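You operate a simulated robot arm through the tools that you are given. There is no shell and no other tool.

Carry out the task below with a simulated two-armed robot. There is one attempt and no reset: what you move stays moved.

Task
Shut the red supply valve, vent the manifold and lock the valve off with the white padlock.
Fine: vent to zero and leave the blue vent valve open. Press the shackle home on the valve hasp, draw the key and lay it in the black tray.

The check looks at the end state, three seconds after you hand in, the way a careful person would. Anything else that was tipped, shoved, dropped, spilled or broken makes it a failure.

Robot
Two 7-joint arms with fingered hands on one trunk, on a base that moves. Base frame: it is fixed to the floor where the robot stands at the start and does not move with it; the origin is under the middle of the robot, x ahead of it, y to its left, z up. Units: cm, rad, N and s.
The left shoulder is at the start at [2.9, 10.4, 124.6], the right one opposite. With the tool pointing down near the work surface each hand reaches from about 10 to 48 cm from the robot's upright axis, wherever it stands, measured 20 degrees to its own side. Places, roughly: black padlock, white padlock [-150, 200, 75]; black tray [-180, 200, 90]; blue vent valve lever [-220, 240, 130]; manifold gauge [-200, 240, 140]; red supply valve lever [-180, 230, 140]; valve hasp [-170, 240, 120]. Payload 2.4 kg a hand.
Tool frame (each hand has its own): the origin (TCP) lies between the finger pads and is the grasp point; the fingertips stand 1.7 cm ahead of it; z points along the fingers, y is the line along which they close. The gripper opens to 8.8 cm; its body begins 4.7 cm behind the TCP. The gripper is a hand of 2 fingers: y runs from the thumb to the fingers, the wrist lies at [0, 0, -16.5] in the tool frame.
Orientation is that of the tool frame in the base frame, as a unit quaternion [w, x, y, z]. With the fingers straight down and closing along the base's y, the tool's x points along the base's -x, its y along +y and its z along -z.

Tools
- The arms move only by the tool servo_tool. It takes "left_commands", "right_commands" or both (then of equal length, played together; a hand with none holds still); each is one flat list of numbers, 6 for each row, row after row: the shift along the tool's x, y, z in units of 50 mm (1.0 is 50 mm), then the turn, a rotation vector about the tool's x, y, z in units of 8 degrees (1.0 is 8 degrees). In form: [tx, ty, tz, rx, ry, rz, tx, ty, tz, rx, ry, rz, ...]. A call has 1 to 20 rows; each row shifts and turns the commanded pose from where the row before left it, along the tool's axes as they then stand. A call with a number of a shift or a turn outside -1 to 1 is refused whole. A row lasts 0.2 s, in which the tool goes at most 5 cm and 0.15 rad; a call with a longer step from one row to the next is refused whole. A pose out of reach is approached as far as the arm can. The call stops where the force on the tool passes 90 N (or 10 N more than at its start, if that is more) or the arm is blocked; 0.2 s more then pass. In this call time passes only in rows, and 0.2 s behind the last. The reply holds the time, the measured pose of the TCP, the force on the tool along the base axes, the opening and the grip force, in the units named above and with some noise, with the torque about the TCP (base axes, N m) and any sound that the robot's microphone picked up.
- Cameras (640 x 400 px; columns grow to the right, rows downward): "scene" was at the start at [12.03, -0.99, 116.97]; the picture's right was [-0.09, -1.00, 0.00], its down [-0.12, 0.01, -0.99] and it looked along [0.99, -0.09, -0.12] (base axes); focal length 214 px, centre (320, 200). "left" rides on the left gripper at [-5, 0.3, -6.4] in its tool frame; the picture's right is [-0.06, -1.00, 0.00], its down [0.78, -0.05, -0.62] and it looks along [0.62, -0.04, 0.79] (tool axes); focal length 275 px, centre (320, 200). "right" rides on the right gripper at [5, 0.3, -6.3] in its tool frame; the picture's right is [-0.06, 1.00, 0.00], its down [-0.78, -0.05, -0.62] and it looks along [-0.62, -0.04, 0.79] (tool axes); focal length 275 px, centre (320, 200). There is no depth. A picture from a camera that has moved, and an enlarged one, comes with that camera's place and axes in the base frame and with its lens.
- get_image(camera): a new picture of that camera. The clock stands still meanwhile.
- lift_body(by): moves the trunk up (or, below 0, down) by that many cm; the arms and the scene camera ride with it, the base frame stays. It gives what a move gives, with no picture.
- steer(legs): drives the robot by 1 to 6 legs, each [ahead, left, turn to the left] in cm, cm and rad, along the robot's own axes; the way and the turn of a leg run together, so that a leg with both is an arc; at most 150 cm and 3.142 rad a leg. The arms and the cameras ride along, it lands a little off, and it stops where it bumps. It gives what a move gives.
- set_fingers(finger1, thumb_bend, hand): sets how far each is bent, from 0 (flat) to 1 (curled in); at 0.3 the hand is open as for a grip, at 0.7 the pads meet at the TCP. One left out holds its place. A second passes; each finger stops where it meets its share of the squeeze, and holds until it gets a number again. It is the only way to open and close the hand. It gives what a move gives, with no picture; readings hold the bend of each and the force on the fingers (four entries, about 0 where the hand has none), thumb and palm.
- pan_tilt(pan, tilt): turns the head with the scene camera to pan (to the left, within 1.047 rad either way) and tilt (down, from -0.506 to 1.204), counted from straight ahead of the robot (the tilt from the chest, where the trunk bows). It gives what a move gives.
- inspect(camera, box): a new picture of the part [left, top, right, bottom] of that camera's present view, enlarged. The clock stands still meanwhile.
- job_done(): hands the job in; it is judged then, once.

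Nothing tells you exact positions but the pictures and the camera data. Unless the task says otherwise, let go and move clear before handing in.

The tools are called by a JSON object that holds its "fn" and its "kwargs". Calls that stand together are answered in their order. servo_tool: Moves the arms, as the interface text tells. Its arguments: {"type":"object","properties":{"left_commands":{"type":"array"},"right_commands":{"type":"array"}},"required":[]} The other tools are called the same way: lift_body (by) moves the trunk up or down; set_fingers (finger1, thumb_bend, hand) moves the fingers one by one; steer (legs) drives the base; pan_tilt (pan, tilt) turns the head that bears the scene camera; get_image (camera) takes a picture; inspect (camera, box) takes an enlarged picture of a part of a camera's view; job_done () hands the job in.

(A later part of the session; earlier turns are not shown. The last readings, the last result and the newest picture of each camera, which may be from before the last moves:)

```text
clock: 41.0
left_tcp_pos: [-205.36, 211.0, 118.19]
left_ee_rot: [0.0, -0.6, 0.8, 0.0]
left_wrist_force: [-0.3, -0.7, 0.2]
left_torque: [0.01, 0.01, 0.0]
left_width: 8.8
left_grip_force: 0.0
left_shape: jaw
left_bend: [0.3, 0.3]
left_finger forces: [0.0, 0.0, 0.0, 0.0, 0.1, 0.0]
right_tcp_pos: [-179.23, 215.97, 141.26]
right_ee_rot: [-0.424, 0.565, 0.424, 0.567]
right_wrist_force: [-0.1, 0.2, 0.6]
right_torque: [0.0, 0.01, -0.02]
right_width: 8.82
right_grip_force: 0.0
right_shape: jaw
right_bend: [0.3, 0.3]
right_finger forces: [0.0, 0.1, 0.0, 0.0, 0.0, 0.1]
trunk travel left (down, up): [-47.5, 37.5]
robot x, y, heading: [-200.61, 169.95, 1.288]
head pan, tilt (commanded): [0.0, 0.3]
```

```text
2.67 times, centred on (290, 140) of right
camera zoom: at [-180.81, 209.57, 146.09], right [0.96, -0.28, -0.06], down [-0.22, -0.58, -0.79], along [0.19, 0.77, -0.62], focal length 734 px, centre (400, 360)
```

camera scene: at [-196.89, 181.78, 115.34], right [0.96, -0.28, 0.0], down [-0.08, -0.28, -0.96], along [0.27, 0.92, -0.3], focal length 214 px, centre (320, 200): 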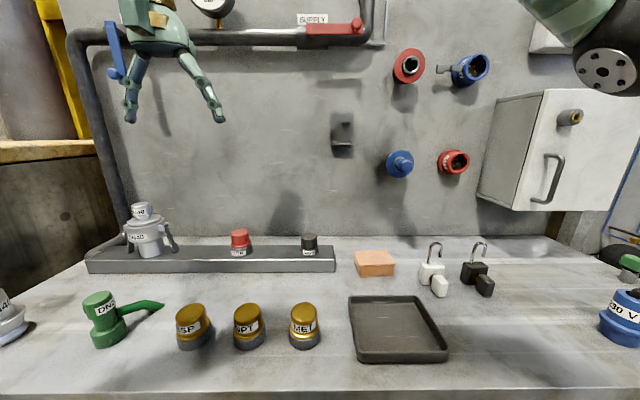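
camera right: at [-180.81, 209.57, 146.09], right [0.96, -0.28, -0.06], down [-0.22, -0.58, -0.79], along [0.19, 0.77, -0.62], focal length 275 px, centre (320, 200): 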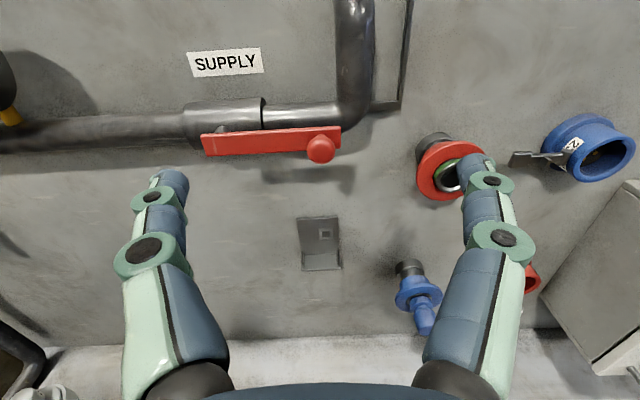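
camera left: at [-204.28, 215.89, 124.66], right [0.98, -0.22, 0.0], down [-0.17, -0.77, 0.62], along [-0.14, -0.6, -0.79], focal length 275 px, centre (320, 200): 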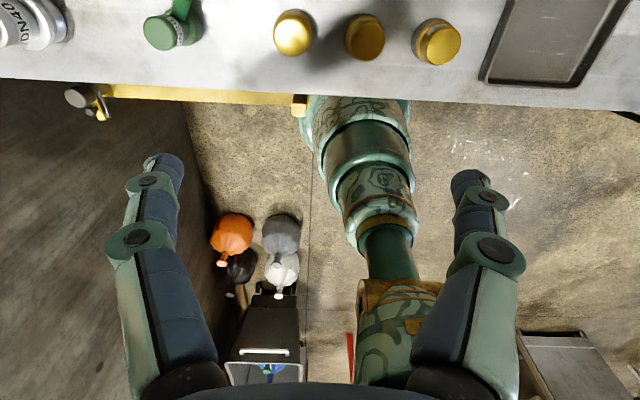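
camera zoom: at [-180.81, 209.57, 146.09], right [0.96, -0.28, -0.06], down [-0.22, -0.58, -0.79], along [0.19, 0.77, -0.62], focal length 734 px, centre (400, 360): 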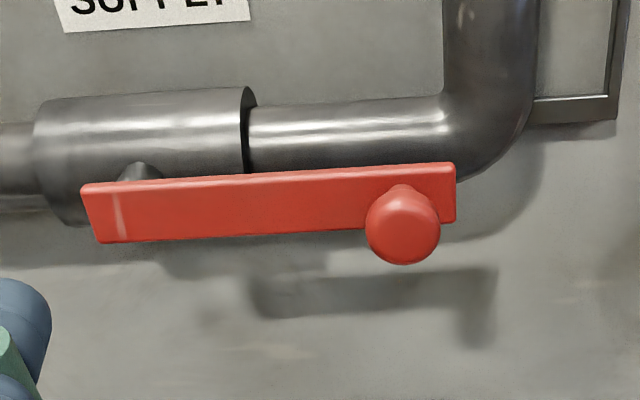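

The details are clear now. The lever has a knob at its free right end and pivots at the left. The hasp has a ledge with side walls and an eye with a square hole. I'll close the right fingers to use them as a pusher.

{"fn": "set_fingers", "kwargs": {"hand": "right", "finger1": 0.7, "thumb_bend": 0.7}}

{"fn": "get_image", "kwargs": {"camera": "right"}}

```text
clock: 42.0
left_tcp_pos: [-205.41, 211.14, 118.19]
left_ee_rot: [0.0, -0.6, 0.8, 0.0]
left_wrist_force: [-0.4, 0.0, 0.6]
left_torque: [-0.03, 0.02, 0.01]
left_width: 8.8
left_grip_force: 0.1
left_shape: jaw
left_bend: [0.3, 0.3]
left_finger forces: [0.0, 0.1, 0.0, 0.0, 0.1, 0.1]
right_tcp_pos: [-179.24, 215.89, 141.3]
right_ee_rot: [-0.423, 0.565, 0.424, 0.566]
right_wrist_force: [-0.8, -0.6, -0.2]
right_torque: [-0.02, 0.01, -0.01]
right_width: 0.0
right_grip_force: 0.0
right_shape: fingers
right_bend: [0.7, 0.7]
right_finger forces: [0.0, 0.1, 0.0, 0.0, 0.1, 0.0]
trunk travel left (down, up): [-47.5, 37.5]
robot x, y, heading: [-200.52, 170.51, 1.287]
head pan, tilt (commanded): [0.0, 0.3]
```

```text
taken
camera right: at [-180.79, 209.56, 146.08], right [0.96, -0.28, -0.06], down [-0.22, -0.58, -0.78], along [0.18, 0.76, -0.62], focal length 275 px, centre (320, 200)
```

right: 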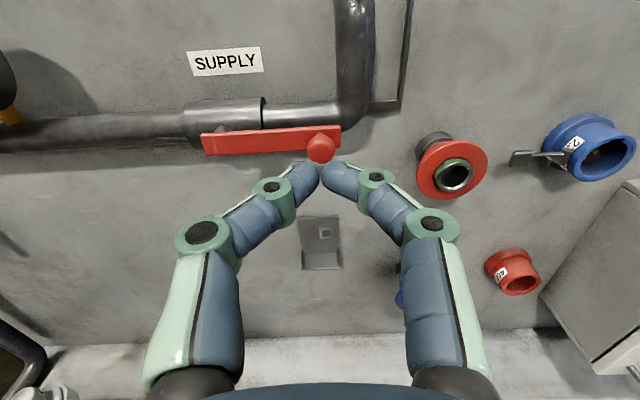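

The closed fingertips make a slim pusher. I'll bring them above the red bar, just inside the knob, at s≈6.3 cm right of the pivot and about 8.5 cm from the panel. I'll check there before pushing.

{"fn": "servo_tool", "kwargs": {"right_commands": [0, -0.1, 0.45, 0, 0, 0, 0, -0.1, 0.45, 0, 0, 0, 0, -0.1, 0.45, 0, 0, 0, 0, -0.1, 0.45, 0, 0, 0, 0, -0.1, 0.45, 0, 0, 0]}}

{"fn": "get_image", "kwargs": {"camera": "right"}}

{"fn": "inspect", "kwargs": {"camera": "scene", "box": [240, 0, 440, 125]}}

```text
clock: 43.2
left_tcp_pos: [-205.33, 211.09, 118.21]
left_ee_rot: [0.0, -0.6, 0.8, 0.001]
left_wrist_force: [-1.0, 0.4, -0.1]
left_torque: [0.03, -0.01, 0.02]
left_width: 8.78
left_grip_force: 0.0
left_shape: jaw
left_bend: [0.3, 0.3]
left_finger forces: [0.0, 0.0, 0.1, 0.1, 0.1, 0.0]
right_tcp_pos: [-178.69, 227.38, 141.09]
right_ee_rot: [-0.423, 0.565, 0.425, 0.567]
right_wrist_force: [-0.4, -0.4, 0.2]
right_torque: [0.02, -0.01, 0.03]
right_width: 0.0
right_grip_force: 0.0
right_shape: fingers
right_bend: [0.7, 0.7]
right_finger forces: [0.0, 0.0, 0.1, 0.1, 0.1, 0.0]
trunk travel left (down, up): [-47.5, 37.5]
robot x, y, heading: [-200.16, 169.99, 1.29]
head pan, tilt (commanded): [0.0, 0.3]
```

```text
taken
camera right: at [-180.17, 221.09, 145.96], right [0.96, -0.28, -0.06], down [-0.22, -0.58, -0.78], along [0.18, 0.77, -0.62], focal length 275 px, centre (320, 200)
```

right: 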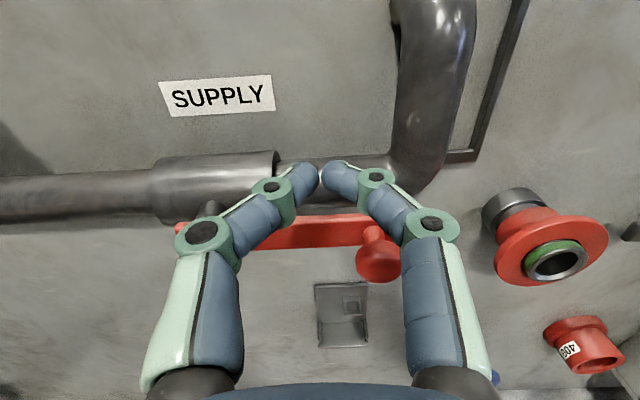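

```text
3.20 times, centred on (340, 62) of scene
camera zoom: at [-196.89, 181.78, 115.34], right [0.96, -0.28, 0.0], down [-0.08, -0.28, -0.96], along [0.27, 0.92, -0.3], focal length 686 px, centre (256, 640)
```

zoom: 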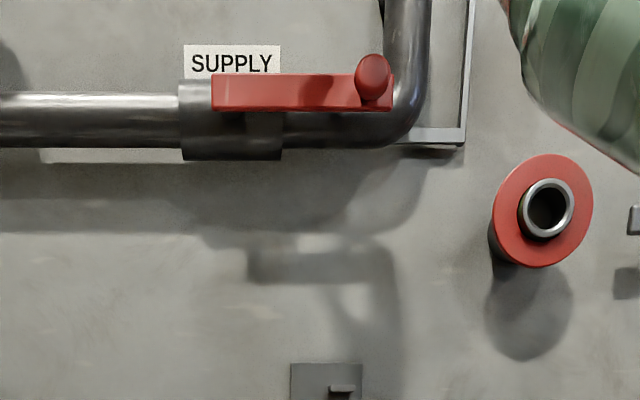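

The knob measures d≈8.8 from the panel and the bar's front face d≈6.6. I'll go 3 cm deeper and 1 cm left, stay in front of the pipe, and lower to just above the bar.

{"fn": "servo_tool", "kwargs": {"right_commands": [0, -0.11, 0.32, 0, 0, 0, 0, -0.11, 0.32, 0, 0, 0, -0.25, 0, 0, 0, 0, 0, -0.25, 0, 0, 0, 0, 0, -0.2, 0, 0, 0, 0, 0]}}

{"fn": "get_image", "kwargs": {"camera": "right"}}

{"fn": "inspect", "kwargs": {"camera": "scene", "box": [240, 0, 440, 125]}}

```text
clock: 44.4
left_tcp_pos: [-205.26, 211.16, 118.23]
left_ee_rot: [-0.001, -0.6, 0.8, 0.0]
left_wrist_force: [0.5, 0.8, -0.9]
left_torque: [0.0, -0.03, -0.01]
left_width: 8.81
left_grip_force: 0.1
left_shape: jaw
left_bend: [0.3, 0.3]
left_finger forces: [0.1, 0.0, 0.1, 0.1, 0.0, 0.1]
right_tcp_pos: [-179.05, 230.7, 137.56]
right_ee_rot: [-0.424, 0.565, 0.425, 0.566]
right_wrist_force: [-0.5, 0.9, 0.2]
right_torque: [0.0, -0.03, -0.01]
right_width: 0.0
right_grip_force: 0.0
right_shape: fingers
right_bend: [0.7, 0.7]
right_finger forces: [0.1, 0.0, 0.0, 0.0, 0.0, 0.1]
trunk travel left (down, up): [-47.5, 37.5]
robot x, y, heading: [-200.18, 170.13, 1.287]
head pan, tilt (commanded): [0.0, 0.3]
```

```text
taken
camera right: at [-180.47, 224.38, 142.44], right [0.96, -0.28, -0.06], down [-0.22, -0.58, -0.78], along [0.18, 0.76, -0.62], focal length 275 px, centre (320, 200)
```

right: 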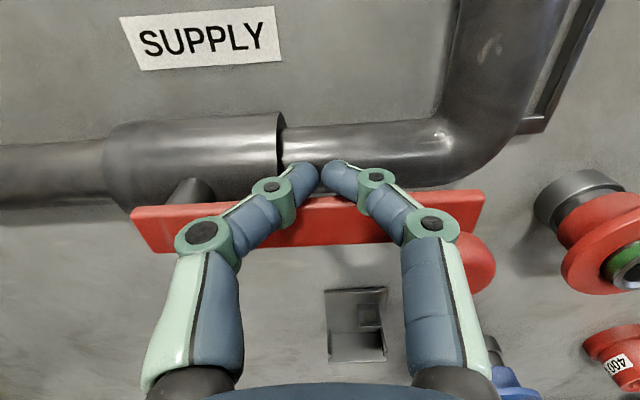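

```text
3.20 times, centred on (340, 62) of scene
camera zoom: at [-196.88, 181.78, 115.34], right [0.96, -0.28, 0.0], down [-0.08, -0.28, -0.96], along [0.27, 0.92, -0.3], focal length 686 px, centre (256, 640)
```

zoom: 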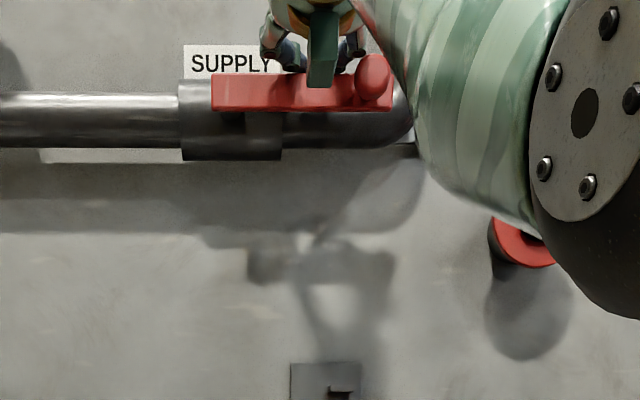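

The tips sit just above the bar with the pipe clear behind them. I'll push down about 1.5 cm gently and read the force.

{"fn": "servo_tool", "kwargs": {"right_commands": [-0.1, 0, 0, 0, 0, 0, -0.1, 0, 0, 0, 0, 0, -0.1, 0, 0, 0, 0, 0]}}

{"fn": "get_image", "kwargs": {"camera": "right"}}

```text
clock: 45.2
left_tcp_pos: [-205.19, 211.04, 118.15]
left_ee_rot: [-0.001, -0.6, 0.8, 0.0]
left_wrist_force: [0.0, -0.3, -0.1]
left_torque: [0.02, 0.01, -0.03]
left_width: 8.77
left_grip_force: 0.0
left_shape: jaw
left_bend: [0.3, 0.3]
left_finger forces: [0.0, 0.0, 0.0, 0.0, 0.0, 0.0]
right_tcp_pos: [-178.87, 230.72, 136.26]
right_ee_rot: [-0.424, 0.565, 0.424, 0.567]
right_wrist_force: [-0.8, -1.4, 3.1]
right_torque: [0.01, 0.06, 0.03]
right_width: 0.02
right_grip_force: 2.2
right_shape: fingers
right_bend: [0.7, 0.7]
right_finger forces: [0.0, 0.0, 0.0, 0.1, 4.3, 0.0]
trunk travel left (down, up): [-47.5, 37.5]
robot x, y, heading: [-200.68, 170.22, 1.282]
head pan, tilt (commanded): [0.0, 0.3]
```

```text
taken
camera right: at [-180.37, 224.31, 141.2], right [0.96, -0.28, -0.06], down [-0.22, -0.58, -0.79], along [0.18, 0.77, -0.62], focal length 275 px, centre (320, 200)
```

right: 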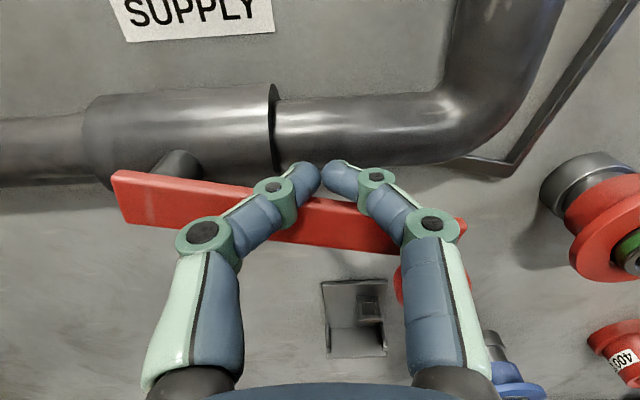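

The bar turns clockwise and down with only 3 N. I'll follow the arc further.

{"fn": "servo_tool", "kwargs": {"right_commands": [-0.136, 0.064, 0, 0, 0, 0, -0.131, -0.002, 0, 0, 0, 0, -0.131, -0.002, 0, 0, 0, 0, -0.131, -0.034, 0, 0, 0, 0, -0.131, -0.034, 0, 0, 0, 0, -0.12, -0.068, 0, 0, 0, 0, -0.12, -0.068, 0, 0, 0, 0, -0.102, -0.099, 0, 0, 0, 0, -0.102, -0.099, 0, 0, 0, 0]}}

{"fn": "get_image", "kwargs": {"camera": "right"}}

{"fn": "inspect", "kwargs": {"camera": "scene", "box": [180, 0, 380, 125]}}

```text
clock: 47.2
left_tcp_pos: [-205.17, 211.06, 118.33]
left_ee_rot: [0.0, -0.599, 0.801, 0.0]
left_wrist_force: [-0.6, 0.4, -0.3]
left_torque: [0.0, 0.03, -0.03]
left_width: 8.79
left_grip_force: 0.0
left_shape: jaw
left_bend: [0.3, 0.3]
left_finger forces: [0.1, 0.1, 0.1, 0.0, 0.0, 0.0]
right_tcp_pos: [-180.43, 230.96, 130.53]
right_ee_rot: [-0.424, 0.565, 0.425, 0.566]
right_wrist_force: [2.2, -3.0, 1.1]
right_torque: [0.01, 0.04, 0.01]
right_width: 0.01
right_grip_force: 1.7
right_shape: fingers
right_bend: [0.69, 0.72]
right_finger forces: [0.0, 0.0, 0.0, 0.1, 3.7, 0.0]
trunk travel left (down, up): [-47.5, 37.5]
robot x, y, heading: [-200.44, 170.09, 1.292]
head pan, tilt (commanded): [0.0, 0.3]
```

```text
taken
camera right: at [-182.02, 224.72, 135.44], right [0.96, -0.28, -0.06], down [-0.22, -0.58, -0.78], along [0.18, 0.76, -0.62], focal length 275 px, centre (320, 200)
```

right: 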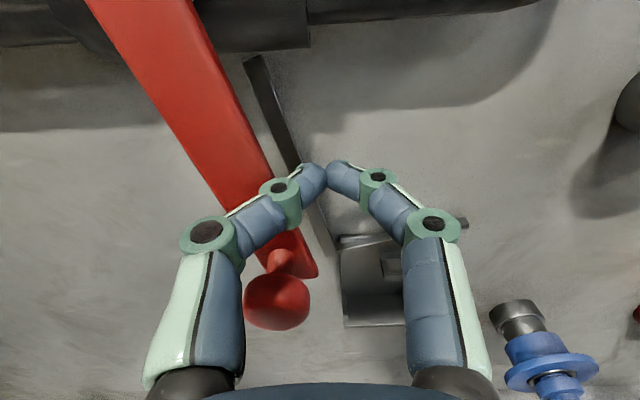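

```text
3.20 times, centred on (280, 62) of scene
camera zoom: at [-196.85, 181.72, 115.34], right [0.96, -0.28, 0.0], down [-0.08, -0.28, -0.96], along [0.27, 0.92, -0.3], focal length 686 px, centre (448, 640)
```

zoom: 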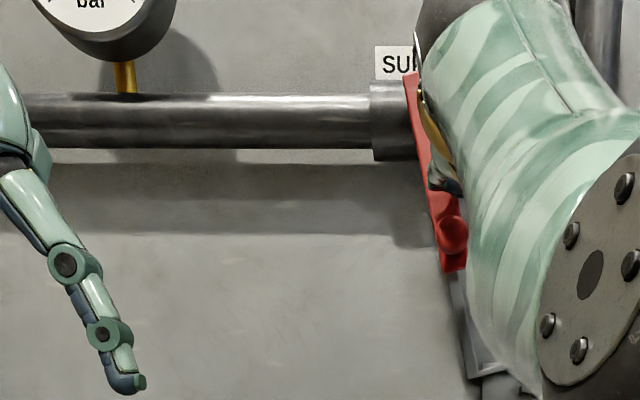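

The lever is about 70° down, and the grey L-link behind it swings with it towards the hasp. I'll push the last part to the closed stop.

{"fn": "servo_tool", "kwargs": {"right_commands": [-0.07, -0.12, 0, 0, 0, 0, -0.04, -0.12, 0, 0, 0, 0, -0.02, -0.12, 0, 0, 0, 0, 0, -0.08, 0, 0, 0, 0]}}

{"fn": "get_image", "kwargs": {"camera": "right"}}

{"fn": "get_image", "kwargs": {"camera": "scene"}}

```text
clock: 48.2
left_tcp_pos: [-205.17, 210.97, 118.34]
left_ee_rot: [-0.001, -0.599, 0.801, 0.001]
left_wrist_force: [0.1, 0.4, 0.3]
left_torque: [0.01, 0.01, 0.0]
left_width: 8.8
left_grip_force: 0.1
left_shape: jaw
left_bend: [0.3, 0.3]
left_finger forces: [0.1, 0.0, 0.1, 0.0, 0.0, 0.1]
right_tcp_pos: [-182.43, 231.7, 129.84]
right_ee_rot: [-0.423, 0.566, 0.424, 0.566]
right_wrist_force: [8.2, -7.4, 0.4]
right_torque: [-0.01, 0.0, -0.01]
right_width: 0.0
right_grip_force: 5.8
right_shape: fingers
right_bend: [0.67, 0.77]
right_finger forces: [0.0, 0.1, 0.1, 0.0, 11.8, 0.1]
trunk travel left (down, up): [-47.5, 37.5]
robot x, y, heading: [-200.14, 170.01, 1.28]
head pan, tilt (commanded): [0.0, 0.3]
```

```text
taken
camera right: at [-183.95, 225.35, 134.7], right [0.96, -0.28, -0.06], down [-0.22, -0.58, -0.78], along [0.18, 0.76, -0.62], focal length 275 px, centre (320, 200)
```

right: 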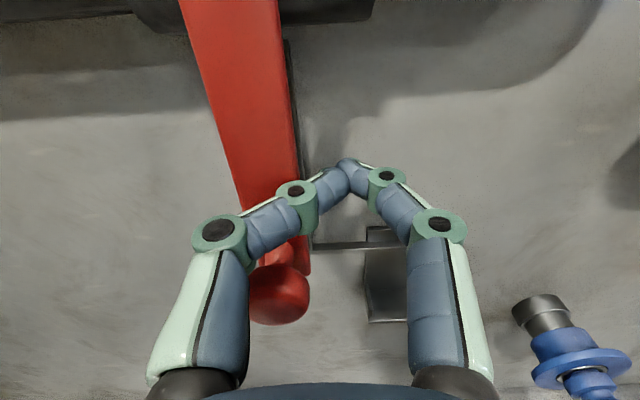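

```text
taken
camera scene: at [-196.73, 181.64, 115.35], right [0.96, -0.28, 0.0], down [-0.08, -0.28, -0.96], along [0.27, 0.92, -0.3], focal length 214 px, centre (320, 200)
```

scene: 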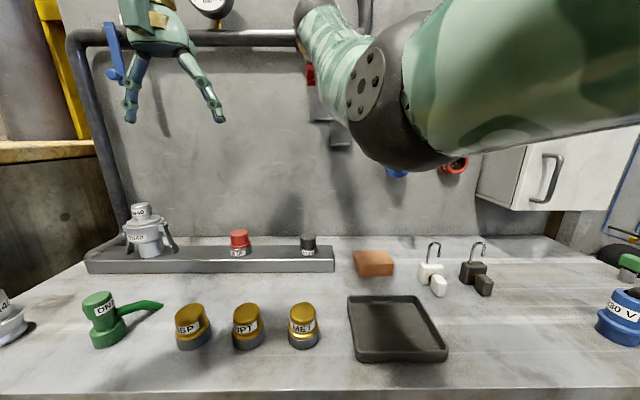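

Resistance rose to about 10 N, so the stop is near. I'll back the hand off to the right and outward and look at the lever.

{"fn": "servo_tool", "kwargs": {"right_commands": [0, 0.3, 0, 0, 0, 0, 0, 0.3, 0, 0, 0, 0, 0, 0.1, -0.6, 0, 0, 0, 0, 0.1, -0.6, 0, 0, 0, 0, 0.1, -0.6, 0, 0, 0, 0, 0.1, -0.6, 0, 0, 0]}}

{"fn": "get_image", "kwargs": {"camera": "right"}}

{"fn": "get_image", "kwargs": {"camera": "scene"}}

```text
clock: 49.6
left_tcp_pos: [-205.28, 211.07, 118.27]
left_ee_rot: [0.0, -0.6, 0.8, 0.0]
left_wrist_force: [0.6, -0.4, 0.5]
left_torque: [-0.01, -0.01, 0.04]
left_width: 8.77
left_grip_force: 0.1
left_shape: jaw
left_bend: [0.3, 0.3]
left_finger forces: [0.0, 0.0, 0.0, 0.1, 0.0, 0.0]
right_tcp_pos: [-181.05, 218.75, 130.17]
right_ee_rot: [-0.422, 0.565, 0.423, 0.569]
right_wrist_force: [-0.1, 0.1, 0.7]
right_torque: [0.0, 0.02, 0.01]
right_width: 0.0
right_grip_force: 0.0
right_shape: fingers
right_bend: [0.7, 0.7]
right_finger forces: [0.0, 0.0, 0.0, 0.1, 0.2, 0.0]
trunk travel left (down, up): [-47.5, 37.5]
robot x, y, heading: [-200.15, 170.29, 1.284]
head pan, tilt (commanded): [0.0, 0.3]
```

```text
taken
camera right: at [-182.63, 212.42, 134.97], right [0.96, -0.28, -0.06], down [-0.22, -0.58, -0.79], along [0.19, 0.76, -0.62], focal length 275 px, centre (320, 200)
```

right: 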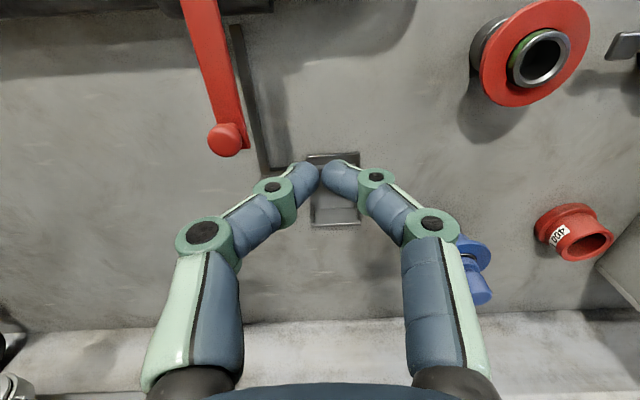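

```text
taken
camera scene: at [-196.94, 181.76, 115.15], right [0.96, -0.27, 0.0], down [-0.09, -0.3, -0.95], along [0.26, 0.91, -0.32], focal length 214 px, centre (320, 200)
```

scene: 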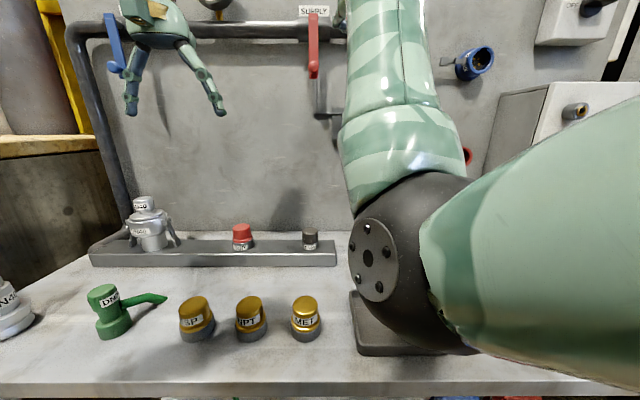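

The lever looks vertical now. My elbow hangs low over the bench, so I'll keep an eye on it. I'll zoom in on the lever and the hasp.

{"fn": "inspect", "kwargs": {"camera": "scene", "box": [270, 0, 366, 125]}}

{"fn": "inspect", "kwargs": {"camera": "right", "box": [150, 0, 400, 230]}}

```text
3.20 times, centred on (318, 62) of scene
camera zoom: at [-196.94, 181.76, 115.15], right [0.96, -0.27, 0.0], down [-0.09, -0.3, -0.95], along [0.26, 0.91, -0.32], focal length 686 px, centre (326, 640)
```

zoom: 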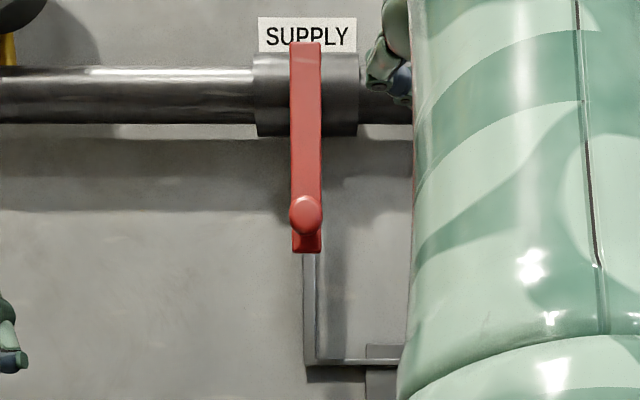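

```text
1.74 times, centred on (275, 115) of right
camera zoom: at [-182.63, 212.42, 134.97], right [0.96, -0.28, -0.06], down [-0.22, -0.58, -0.79], along [0.19, 0.76, -0.62], focal length 479 px, centre (398, 348)
```

zoom: 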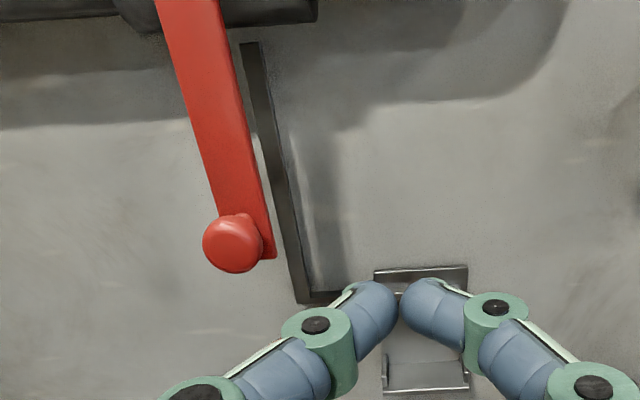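

The lever is vertical, so the valve is shut, and the L-link foot has reached the hasp eye. Next is the blue vent lever, so I'll zoom in on it.

{"fn": "inspect", "kwargs": {"camera": "scene", "box": [60, 0, 260, 125]}}

```text
3.20 times, centred on (160, 62) of scene
camera zoom: at [-196.94, 181.76, 115.15], right [0.96, -0.27, 0.0], down [-0.09, -0.3, -0.95], along [0.26, 0.91, -0.32], focal length 686 px, centre (832, 640)
```

zoom: 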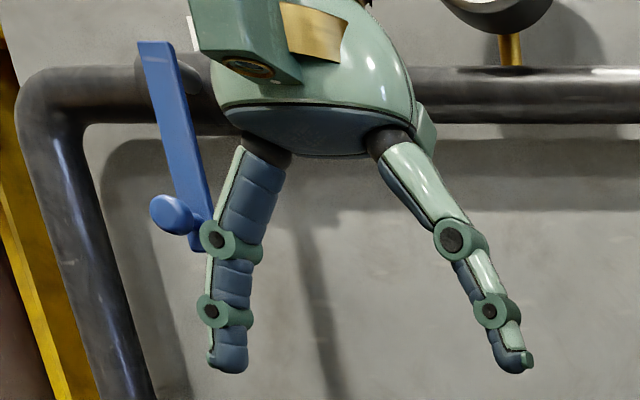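

The supply is shut. To reach the blue lever comfortably I'll raise the trunk 8 cm, which also lifts the elbow clear of the bench, and then shift the base 21 cm left along the panel.

{"fn": "lift_body", "kwargs": {"by": 8}}

{"fn": "get_image", "kwargs": {"camera": "scene"}}

```text
clock: 50.8
left_tcp_pos: [-205.31, 211.09, 126.2]
left_ee_rot: [0.0, -0.599, 0.801, 0.0]
left_wrist_force: [-0.2, -0.5, 0.1]
left_torque: [0.0, -0.02, 0.0]
left_width: 8.8
left_grip_force: 0.1
left_shape: jaw
left_bend: [0.3, 0.3]
left_finger forces: [0.1, 0.0, 0.0, 0.1, 0.1, 0.0]
right_tcp_pos: [-180.79, 218.93, 138.01]
right_ee_rot: [-0.42, 0.565, 0.424, 0.57]
right_wrist_force: [-0.7, 0.1, -0.3]
right_torque: [0.02, 0.01, 0.0]
right_width: 0.0
right_grip_force: 0.0
right_shape: fingers
right_bend: [0.7, 0.7]
right_finger forces: [0.0, 0.1, 0.0, 0.0, 0.0, 0.0]
trunk travel left (down, up): [-55.5, 29.5]
robot x, y, heading: [-200.34, 170.18, 1.287]
head pan, tilt (commanded): [0.0, 0.3]
```

```text
taken
camera scene: at [-196.92, 181.67, 123.31], right [0.96, -0.28, 0.0], down [-0.08, -0.29, -0.95], along [0.27, 0.92, -0.3], focal length 214 px, centre (320, 200)
```

scene: 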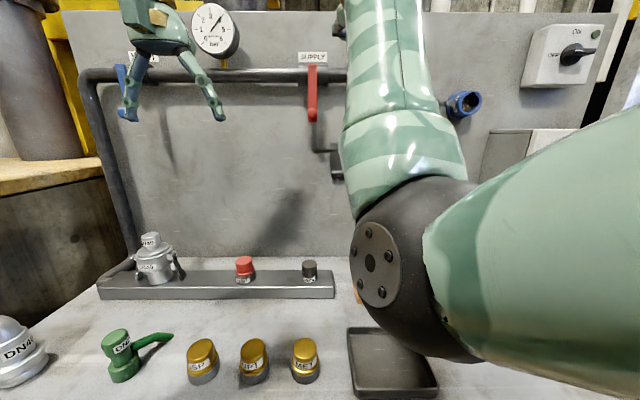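

Everything is clear, so I'll shift left 21 cm.

{"fn": "steer", "kwargs": {"legs": [[0, 21, 0]]}}

{"fn": "get_image", "kwargs": {"camera": "scene"}}

{"fn": "get_image", "kwargs": {"camera": "left"}}

```text
clock: 52.5
left_tcp_pos: [-225.78, 217.01, 126.2]
left_ee_rot: [0.0, -0.599, 0.8, -0.001]
left_wrist_force: [-0.3, -0.2, -0.2]
left_torque: [-0.01, -0.01, 0.06]
left_width: 8.8
left_grip_force: 0.1
left_shape: jaw
left_bend: [0.3, 0.3]
left_finger forces: [0.0, 0.0, 0.0, 0.0, 0.0, 0.1]
right_tcp_pos: [-201.51, 224.95, 137.86]
right_ee_rot: [-0.421, 0.565, 0.424, 0.568]
right_wrist_force: [0.1, 0.1, 0.7]
right_torque: [0.0, 0.0, -0.02]
right_width: 0.01
right_grip_force: 0.0
right_shape: fingers
right_bend: [0.7, 0.7]
right_finger forces: [0.0, 0.0, 0.0, 0.1, 0.0, 0.1]
trunk travel left (down, up): [-55.5, 29.5]
robot x, y, heading: [-220.76, 176.22, 1.287]
head pan, tilt (commanded): [0.0, 0.3]
```

```text
taken
camera scene: at [-217.65, 187.74, 123.38], right [0.96, -0.27, 0.0], down [-0.08, -0.29, -0.95], along [0.25, 0.92, -0.3], focal length 214 px, centre (320, 200)
```

scene: 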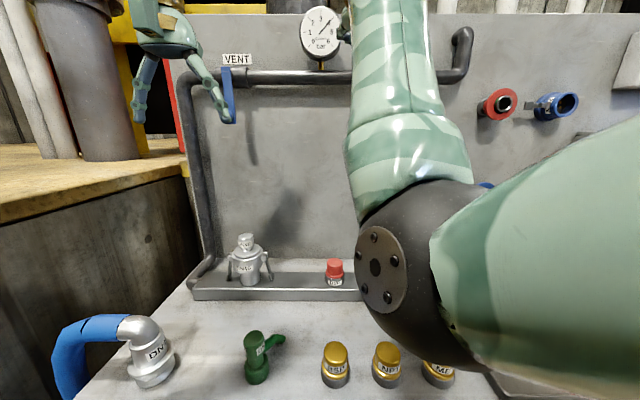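

```text
taken
camera left: at [-224.78, 221.94, 132.64], right [0.97, -0.22, 0.0], down [-0.18, -0.77, 0.62], along [-0.14, -0.6, -0.79], focal length 275 px, centre (320, 200)
```

left: 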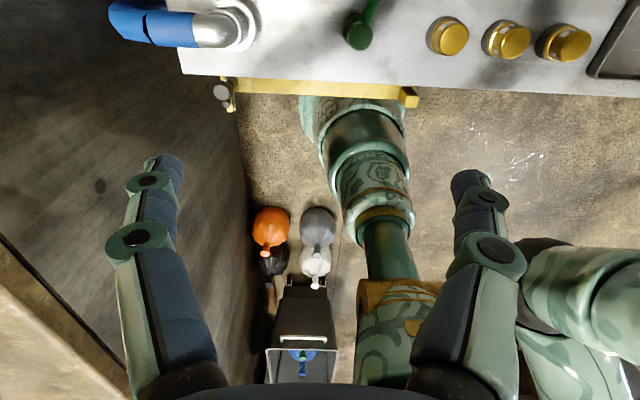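

The blue bar hangs at s≈-40.7 cm (about [-222.7, 243.5]) at z 125–136. I'll close the left fingers and pitch the left hand forward, bringing it to the left of the bar and still about 18 cm from the panel.

{"fn": "set_fingers", "kwargs": {"hand": "left", "finger1": 0.7, "thumb_bend": 0.7}}

{"fn": "servo_tool", "kwargs": {"left_commands": [-0.267, 0.163, -0.067, 0, -0.9375, 0, -0.273, 0.163, -0.032, 0, -0.9375, 0, -0.275, 0.163, 0.004, 0, -0.9375, 0, -0.272, 0.163, 0.04, 0, -0.9375, 0, -0.265, 0.163, 0.076, 0, -0.9375, 0, -0.253, 0.163, 0.11, 0, -0.9375, 0, -0.236, 0.163, 0.142, 0, -0.9375, 0, -0.216, 0.163, 0.171, 0, -0.9375, 0, -0.192, 0.163, 0.197, 0, -0.9375, 0, -0.164, 0.163, 0.221, 0, -0.9375, 0, -0.134, 0.163, 0.241, 0, -0.9375, 0, -0.101, 0.163, 0.256, 0, -0.9375, 0]}}

{"fn": "get_image", "kwargs": {"camera": "left"}}

{"fn": "get_image", "kwargs": {"camera": "scene"}}

```text
clock: 53.5
left_tcp_pos: [-225.68, 217.04, 126.15]
left_ee_rot: [0.0, -0.599, 0.8, 0.0]
left_wrist_force: [0.5, -0.2, -0.5]
left_torque: [0.01, 0.0, -0.02]
left_width: 0.02
left_grip_force: 0.0
left_shape: fingers
left_bend: [0.7, 0.7]
left_finger forces: [0.1, 0.1, 0.0, 0.0, 0.1, 0.0]
right_tcp_pos: [-201.26, 224.9, 137.75]
right_ee_rot: [-0.42, 0.566, 0.423, 0.569]
right_wrist_force: [0.0, -0.1, 0.0]
right_torque: [0.01, 0.02, -0.03]
right_width: 0.0
right_grip_force: 0.0
right_shape: fingers
right_bend: [0.7, 0.7]
right_finger forces: [0.1, 0.0, 0.0, 0.1, 0.1, 0.1]
trunk travel left (down, up): [-55.5, 29.5]
robot x, y, heading: [-220.83, 176.37, 1.285]
head pan, tilt (commanded): [0.0, 0.3]
```

```text
clock: 56.1
left_tcp_pos: [-230.77, 235.26, 130.12]
left_ee_rot: [0.566, -0.423, 0.566, 0.424]
left_wrist_force: [-1.2, 0.3, -0.1]
left_torque: [-0.03, 0.0, -0.01]
left_width: 0.0
left_grip_force: 0.0
left_shape: fingers
left_bend: [0.7, 0.7]
left_finger forces: [0.0, 0.0, 0.0, 0.1, 0.0, 0.0]
right_tcp_pos: [-201.41, 224.96, 137.79]
right_ee_rot: [-0.421, 0.566, 0.424, 0.568]
right_wrist_force: [-0.2, 0.8, 0.3]
right_torque: [-0.02, 0.0, 0.02]
right_width: 0.0
right_grip_force: 0.0
right_shape: fingers
right_bend: [0.7, 0.7]
right_finger forces: [0.1, 0.0, 0.1, 0.0, 0.0, 0.1]
trunk travel left (down, up): [-55.5, 29.5]
robot x, y, heading: [-220.93, 176.28, 1.289]
head pan, tilt (commanded): [0.0, 0.3]
```

```text
taken
camera left: at [-232.96, 229.25, 135.21], right [0.96, -0.28, 0.06], down [-0.13, -0.61, -0.79], along [0.26, 0.74, -0.62], focal length 275 px, centre (320, 200)
```

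left: 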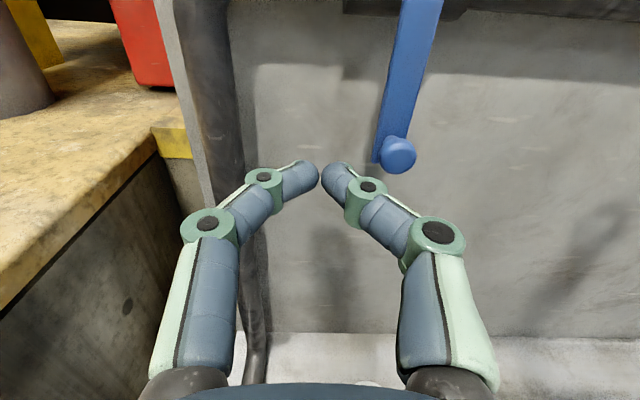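

```text
taken
camera scene: at [-217.64, 187.75, 123.41], right [0.97, -0.26, 0.0], down [-0.08, -0.28, -0.96], along [0.25, 0.92, -0.29], focal length 214 px, centre (320, 200)
```

scene: 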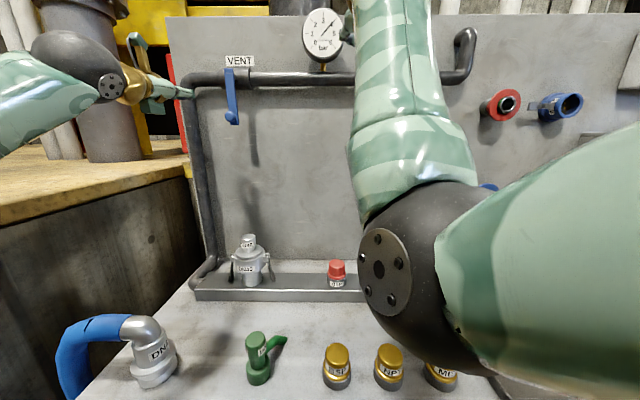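

The knob sits at s≈-40.8, d≈8, z≈126.5. I'll move the closed left fingertips in to just left of the bar, at z=130 and bar depth.

{"fn": "servo_tool", "kwargs": {"left_commands": [0, -0.06, 0.4, 0, 0, 0, 0, -0.06, 0.4, 0, 0, 0, 0, -0.06, 0.4, 0, 0, 0, 0, -0.06, 0.4, 0, 0, 0, 0, -0.06, 0.42, 0, 0, 0]}}

{"fn": "get_image", "kwargs": {"camera": "left"}}

```text
clock: 57.3
left_tcp_pos: [-226.19, 244.38, 130.11]
left_ee_rot: [0.566, -0.423, 0.567, 0.423]
left_wrist_force: [-0.4, -0.2, 0.7]
left_torque: [-0.02, 0.02, 0.0]
left_width: 0.01
left_grip_force: 0.1
left_shape: fingers
left_bend: [0.7, 0.7]
left_finger forces: [0.1, 0.0, 0.0, 0.0, 0.0, 0.0]
right_tcp_pos: [-201.26, 224.92, 137.83]
right_ee_rot: [-0.42, 0.566, 0.423, 0.569]
right_wrist_force: [0.5, -0.2, 0.5]
right_torque: [-0.01, 0.03, 0.01]
right_width: 0.0
right_grip_force: 0.1
right_shape: fingers
right_bend: [0.7, 0.7]
right_finger forces: [0.1, 0.0, 0.1, 0.0, 0.1, 0.0]
trunk travel left (down, up): [-55.5, 29.5]
robot x, y, heading: [-220.76, 176.38, 1.284]
head pan, tilt (commanded): [0.0, 0.3]
```

```text
taken
camera left: at [-228.37, 238.32, 135.25], right [0.96, -0.28, 0.06], down [-0.13, -0.61, -0.78], along [0.26, 0.74, -0.62], focal length 275 px, centre (320, 200)
```

left: 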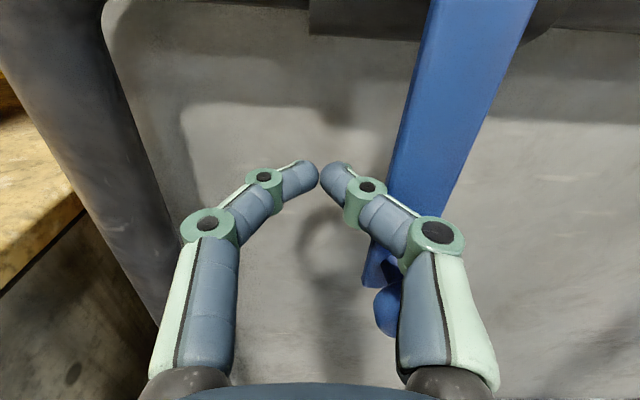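

The tips are left of the bar at the right depth. I'll push gently to the right and see whether the lever yields.

{"fn": "servo_tool", "kwargs": {"left_commands": [0.01, -0.13, 0, 0, 0, 0, 0.01, -0.13, 0, 0, 0, 0, 0.038, -0.145, 0, 0, 0, 0, 0.038, -0.145, 0, 0, 0, 0]}}

{"fn": "get_image", "kwargs": {"camera": "left"}}

```text
clock: 58.3
left_tcp_pos: [-223.84, 243.71, 129.81]
left_ee_rot: [0.566, -0.423, 0.566, 0.423]
left_wrist_force: [-3.3, -0.9, -0.5]
left_torque: [-0.03, -0.03, -0.03]
left_width: 0.0
left_grip_force: 1.8
left_shape: fingers
left_bend: [0.69, 0.72]
left_finger forces: [0.0, 0.0, 0.0, 0.0, 3.8, 0.1]
right_tcp_pos: [-201.45, 224.84, 137.89]
right_ee_rot: [-0.421, 0.565, 0.424, 0.569]
right_wrist_force: [-0.2, 0.0, 0.4]
right_torque: [-0.04, -0.01, 0.01]
right_width: 0.01
right_grip_force: 0.1
right_shape: fingers
right_bend: [0.7, 0.7]
right_finger forces: [0.0, 0.0, 0.1, 0.1, 0.0, 0.1]
trunk travel left (down, up): [-55.5, 29.5]
robot x, y, heading: [-220.84, 176.11, 1.284]
head pan, tilt (commanded): [0.0, 0.3]
```

```text
taken
camera left: at [-226.0, 237.6, 134.84], right [0.96, -0.28, 0.06], down [-0.13, -0.61, -0.78], along [0.26, 0.74, -0.62], focal length 275 px, centre (320, 200)
```

left: 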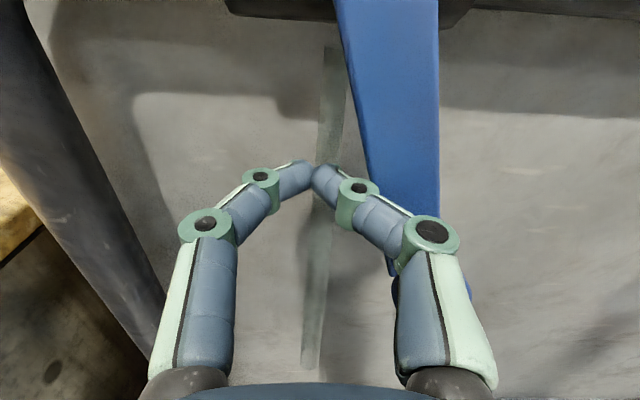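

The lever yields at 3.4 N and turns to the right. I'll follow its arc upward.

{"fn": "servo_tool", "kwargs": {"left_commands": [-0.002, -0.151, 0, 0, 0, 0, -0.002, -0.151, 0, 0, 0, 0, -0.044, -0.148, 0, 0, 0, 0, -0.044, -0.148, 0, 0, 0, 0, -0.085, -0.13, 0, 0, 0, 0, -0.085, -0.13, 0, 0, 0, 0, -0.119, -0.102, 0, 0, 0, 0, -0.119, -0.102, 0, 0, 0, 0]}}

{"fn": "get_image", "kwargs": {"camera": "left"}}

{"fn": "get_image", "kwargs": {"camera": "scene"}}

```text
clock: 60.1
left_tcp_pos: [-219.37, 242.05, 132.1]
left_ee_rot: [0.568, -0.425, 0.564, 0.423]
left_wrist_force: [-29.0, 1.5, 10.3]
left_torque: [-0.36, -0.29, -0.51]
left_width: 0.0
left_grip_force: 18.0
left_shape: fingers
left_bend: [0.65, 0.7]
left_finger forces: [0.0, 0.0, 0.0, 0.0, 35.0, 0.1]
right_tcp_pos: [-202.07, 224.83, 137.92]
right_ee_rot: [-0.42, 0.564, 0.426, 0.57]
right_wrist_force: [-0.5, 0.6, -1.1]
right_torque: [-0.03, 0.01, -0.01]
right_width: 0.0
right_grip_force: 0.1
right_shape: fingers
right_bend: [0.7, 0.7]
right_finger forces: [0.0, 0.0, 0.1, 0.0, 0.0, 0.0]
trunk travel left (down, up): [-55.5, 29.5]
robot x, y, heading: [-220.67, 176.01, 1.285]
head pan, tilt (commanded): [0.0, 0.3]
```

```text
taken
camera left: at [-221.5, 236.04, 137.34], right [0.96, -0.28, 0.07], down [-0.12, -0.61, -0.79], along [0.26, 0.74, -0.62], focal length 275 px, centre (320, 200)
```

left: 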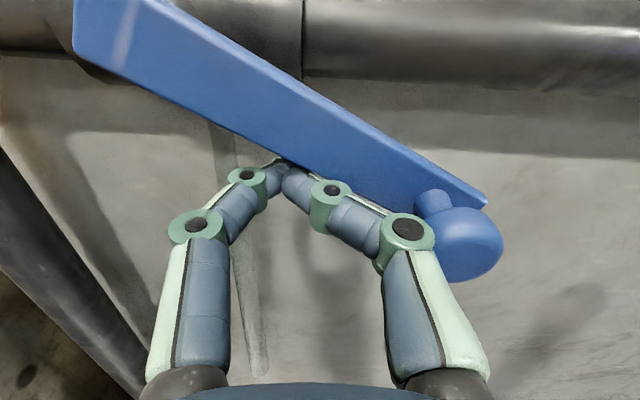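

```text
taken
camera scene: at [-218.22, 187.68, 123.44], right [0.97, -0.26, 0.0], down [-0.07, -0.28, -0.96], along [0.25, 0.92, -0.29], focal length 214 px, centre (320, 200)
```

scene: 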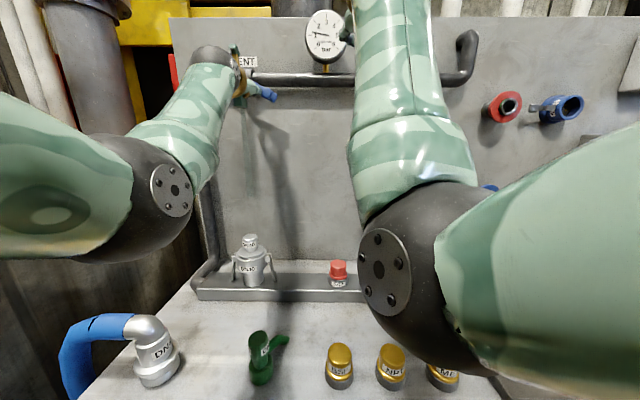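

Force rose to 29 N because my finger knuckle is jammed against the knob stalk. I'll back off down and left, and check the gauge.

{"fn": "servo_tool", "kwargs": {"left_commands": [0.1, 0.2, 0, 0, 0, 0, 0.3, 0, 0, 0, 0, 0, 0.3, 0, 0, 0, 0, 0]}}

{"fn": "get_image", "kwargs": {"camera": "left"}}

{"fn": "inspect", "kwargs": {"camera": "scene", "box": [200, 0, 400, 125]}}

```text
clock: 60.9
left_tcp_pos: [-219.38, 242.63, 128.58]
left_ee_rot: [0.567, -0.423, 0.567, 0.422]
left_wrist_force: [0.5, 0.3, 0.5]
left_torque: [0.0, 0.0, 0.02]
left_width: 0.0
left_grip_force: 0.1
left_shape: fingers
left_bend: [0.7, 0.7]
left_finger forces: [0.0, 0.0, 0.0, 0.1, 0.0, 0.0]
right_tcp_pos: [-201.39, 224.9, 137.84]
right_ee_rot: [-0.42, 0.566, 0.424, 0.569]
right_wrist_force: [0.1, 0.5, -0.5]
right_torque: [0.02, 0.01, -0.02]
right_width: 0.01
right_grip_force: 0.0
right_shape: fingers
right_bend: [0.7, 0.7]
right_finger forces: [0.1, 0.1, 0.0, 0.0, 0.1, 0.0]
trunk travel left (down, up): [-55.5, 29.5]
robot x, y, heading: [-221.12, 175.52, 1.288]
head pan, tilt (commanded): [0.0, 0.3]
```

```text
taken
camera left: at [-221.49, 236.6, 133.75], right [0.96, -0.28, 0.06], down [-0.13, -0.61, -0.78], along [0.26, 0.74, -0.62], focal length 275 px, centre (320, 200)
```

left: 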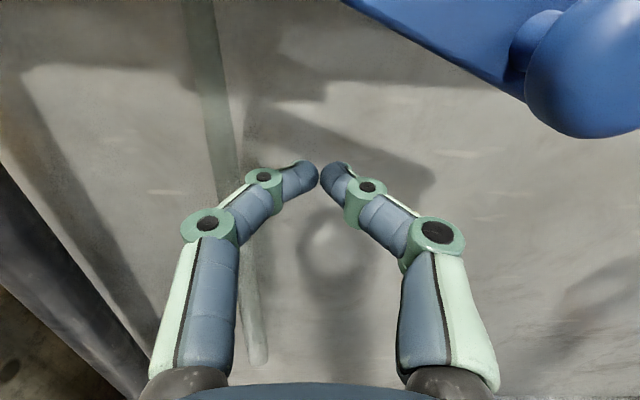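

```text
3.20 times, centred on (300, 62) of scene
camera zoom: at [-217.64, 187.73, 123.42], right [0.97, -0.26, 0.0], down [-0.08, -0.28, -0.96], along [0.25, 0.92, -0.29], focal length 686 px, centre (384, 640)
```

zoom: 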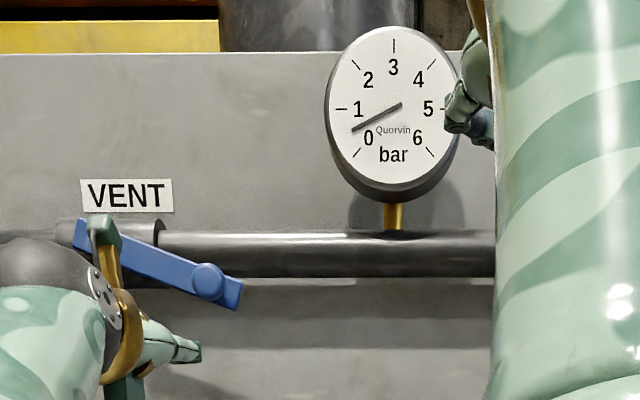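

The gauge has already fallen to about 0.5 bar, with the lever about 25° short of horizontal. I'll move the fingertips under the knob and push straight up.

{"fn": "servo_tool", "kwargs": {"left_commands": [0.18, -0.1, 0, 0, 0, 0, 0, -0.25, 0, 0, 0, 0, 0, -0.25, 0, 0, 0, 0, 0, -0.2, 0, 0, 0, 0, -0.2, 0, 0, 0, 0, 0, -0.15, 0, 0, 0, 0, 0, -0.15, 0, 0, 0, 0, 0]}}

{"fn": "get_image", "kwargs": {"camera": "left"}}

{"fn": "inspect", "kwargs": {"camera": "scene", "box": [200, 0, 400, 125]}}

```text
clock: 62.5
left_tcp_pos: [-215.63, 241.6, 130.38]
left_ee_rot: [0.566, -0.423, 0.566, 0.423]
left_wrist_force: [0.4, 0.2, -0.1]
left_torque: [0.02, -0.02, -0.02]
left_width: 0.02
left_grip_force: 0.1
left_shape: fingers
left_bend: [0.7, 0.7]
left_finger forces: [0.0, 0.2, 0.1, 0.0, 0.0, 0.0]
right_tcp_pos: [-201.44, 224.87, 137.82]
right_ee_rot: [-0.421, 0.566, 0.424, 0.568]
right_wrist_force: [-0.4, 0.3, 0.5]
right_torque: [-0.01, 0.0, -0.01]
right_width: 0.0
right_grip_force: 0.1
right_shape: fingers
right_bend: [0.7, 0.7]
right_finger forces: [0.1, 0.0, 0.0, 0.0, 0.0, 0.0]
trunk travel left (down, up): [-55.5, 29.5]
robot x, y, heading: [-221.01, 175.95, 1.282]
head pan, tilt (commanded): [0.0, 0.3]
```

```text
taken
camera left: at [-217.94, 235.51, 135.47], right [0.96, -0.28, 0.06], down [-0.13, -0.61, -0.78], along [0.26, 0.74, -0.62], focal length 275 px, centre (320, 200)
```

left: 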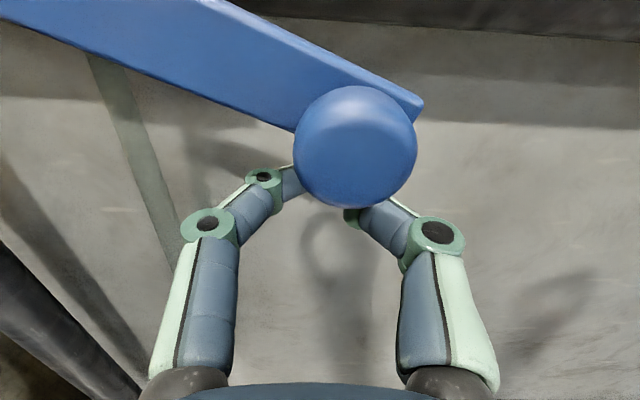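

```text
3.20 times, centred on (300, 62) of scene
camera zoom: at [-217.64, 187.73, 123.42], right [0.97, -0.26, 0.0], down [-0.08, -0.28, -0.96], along [0.25, 0.92, -0.29], focal length 686 px, centre (384, 640)
```

zoom: 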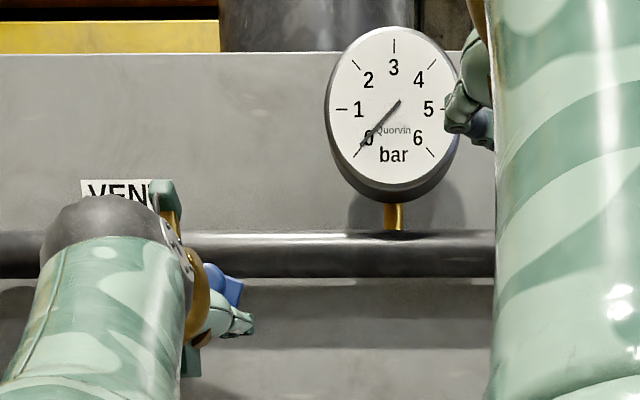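

The gauge reads 0. I'll push the lever up to its fully open, horizontal position.

{"fn": "servo_tool", "kwargs": {"left_commands": [-0.12, -0.02, 0, 0, 0, 0, -0.12, -0.02, 0, 0, 0, 0, -0.12, -0.02, 0, 0, 0, 0, -0.12, -0.02, 0, 0, 0, 0, -0.1, 0, 0, 0, 0, 0]}}

{"fn": "get_image", "kwargs": {"camera": "left"}}

```text
clock: 63.7
left_tcp_pos: [-215.33, 241.38, 133.24]
left_ee_rot: [0.567, -0.423, 0.566, 0.422]
left_wrist_force: [0.9, -5.8, -3.6]
left_torque: [0.02, 0.05, -0.08]
left_width: 0.03
left_grip_force: 0.8
left_shape: fingers
left_bend: [0.7, 0.7]
left_finger forces: [0.0, 0.0, 0.0, 0.1, 1.9, 0.1]
right_tcp_pos: [-201.34, 224.9, 137.9]
right_ee_rot: [-0.421, 0.565, 0.424, 0.569]
right_wrist_force: [0.0, -0.4, -0.6]
right_torque: [0.0, -0.01, -0.03]
right_width: 0.0
right_grip_force: 0.1
right_shape: fingers
right_bend: [0.7, 0.7]
right_finger forces: [0.0, 0.0, 0.0, 0.1, 0.1, 0.0]
trunk travel left (down, up): [-55.5, 29.5]
robot x, y, heading: [-220.83, 176.27, 1.286]
head pan, tilt (commanded): [0.0, 0.3]
```

```text
taken
camera left: at [-217.43, 235.24, 138.38], right [0.96, -0.28, 0.06], down [-0.13, -0.61, -0.78], along [0.26, 0.74, -0.62], focal length 275 px, centre (320, 200)
```

left: 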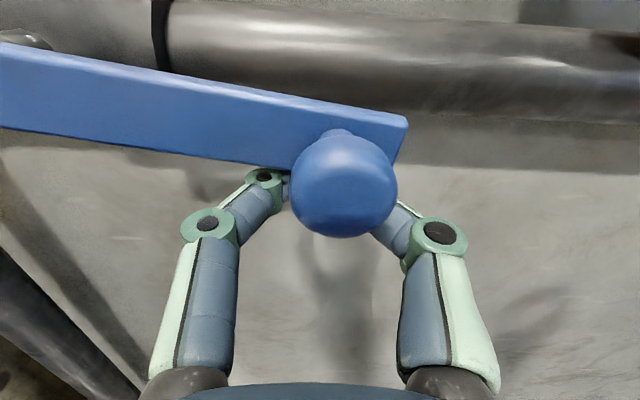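

The bar is nearly horizontal. I'll push a little further until I feel the stop.

{"fn": "servo_tool", "kwargs": {"left_commands": [-0.1, 0, 0, 0, 0, 0, -0.1, 0, 0, 0, 0, 0]}}

{"fn": "get_image", "kwargs": {"camera": "left"}}

```text
clock: 64.3
left_tcp_pos: [-215.28, 241.38, 134.33]
left_ee_rot: [0.566, -0.423, 0.567, 0.424]
left_wrist_force: [0.9, -4.6, -4.2]
left_torque: [0.04, 0.08, -0.1]
left_width: 0.0
left_grip_force: 1.2
left_shape: fingers
left_bend: [0.7, 0.7]
left_finger forces: [0.2, 0.0, 0.0, 0.0, 1.6, 0.0]
right_tcp_pos: [-201.31, 224.83, 137.81]
right_ee_rot: [-0.421, 0.566, 0.424, 0.569]
right_wrist_force: [0.6, 0.0, 0.3]
right_torque: [-0.02, 0.01, 0.03]
right_width: 0.0
right_grip_force: 0.1
right_shape: fingers
right_bend: [0.7, 0.7]
right_finger forces: [0.0, 0.0, 0.0, 0.0, 0.0, 0.1]
trunk travel left (down, up): [-55.5, 29.5]
robot x, y, heading: [-220.77, 176.12, 1.284]
head pan, tilt (commanded): [0.0, 0.3]
```

```text
taken
camera left: at [-217.46, 235.32, 139.41], right [0.96, -0.28, 0.06], down [-0.13, -0.61, -0.78], along [0.26, 0.74, -0.62], focal length 275 px, centre (320, 200)
```

left: 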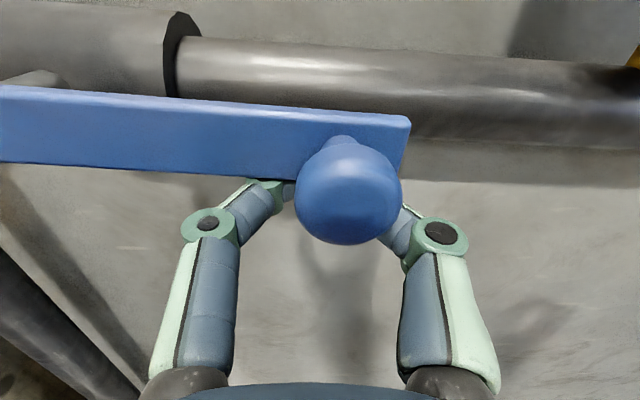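

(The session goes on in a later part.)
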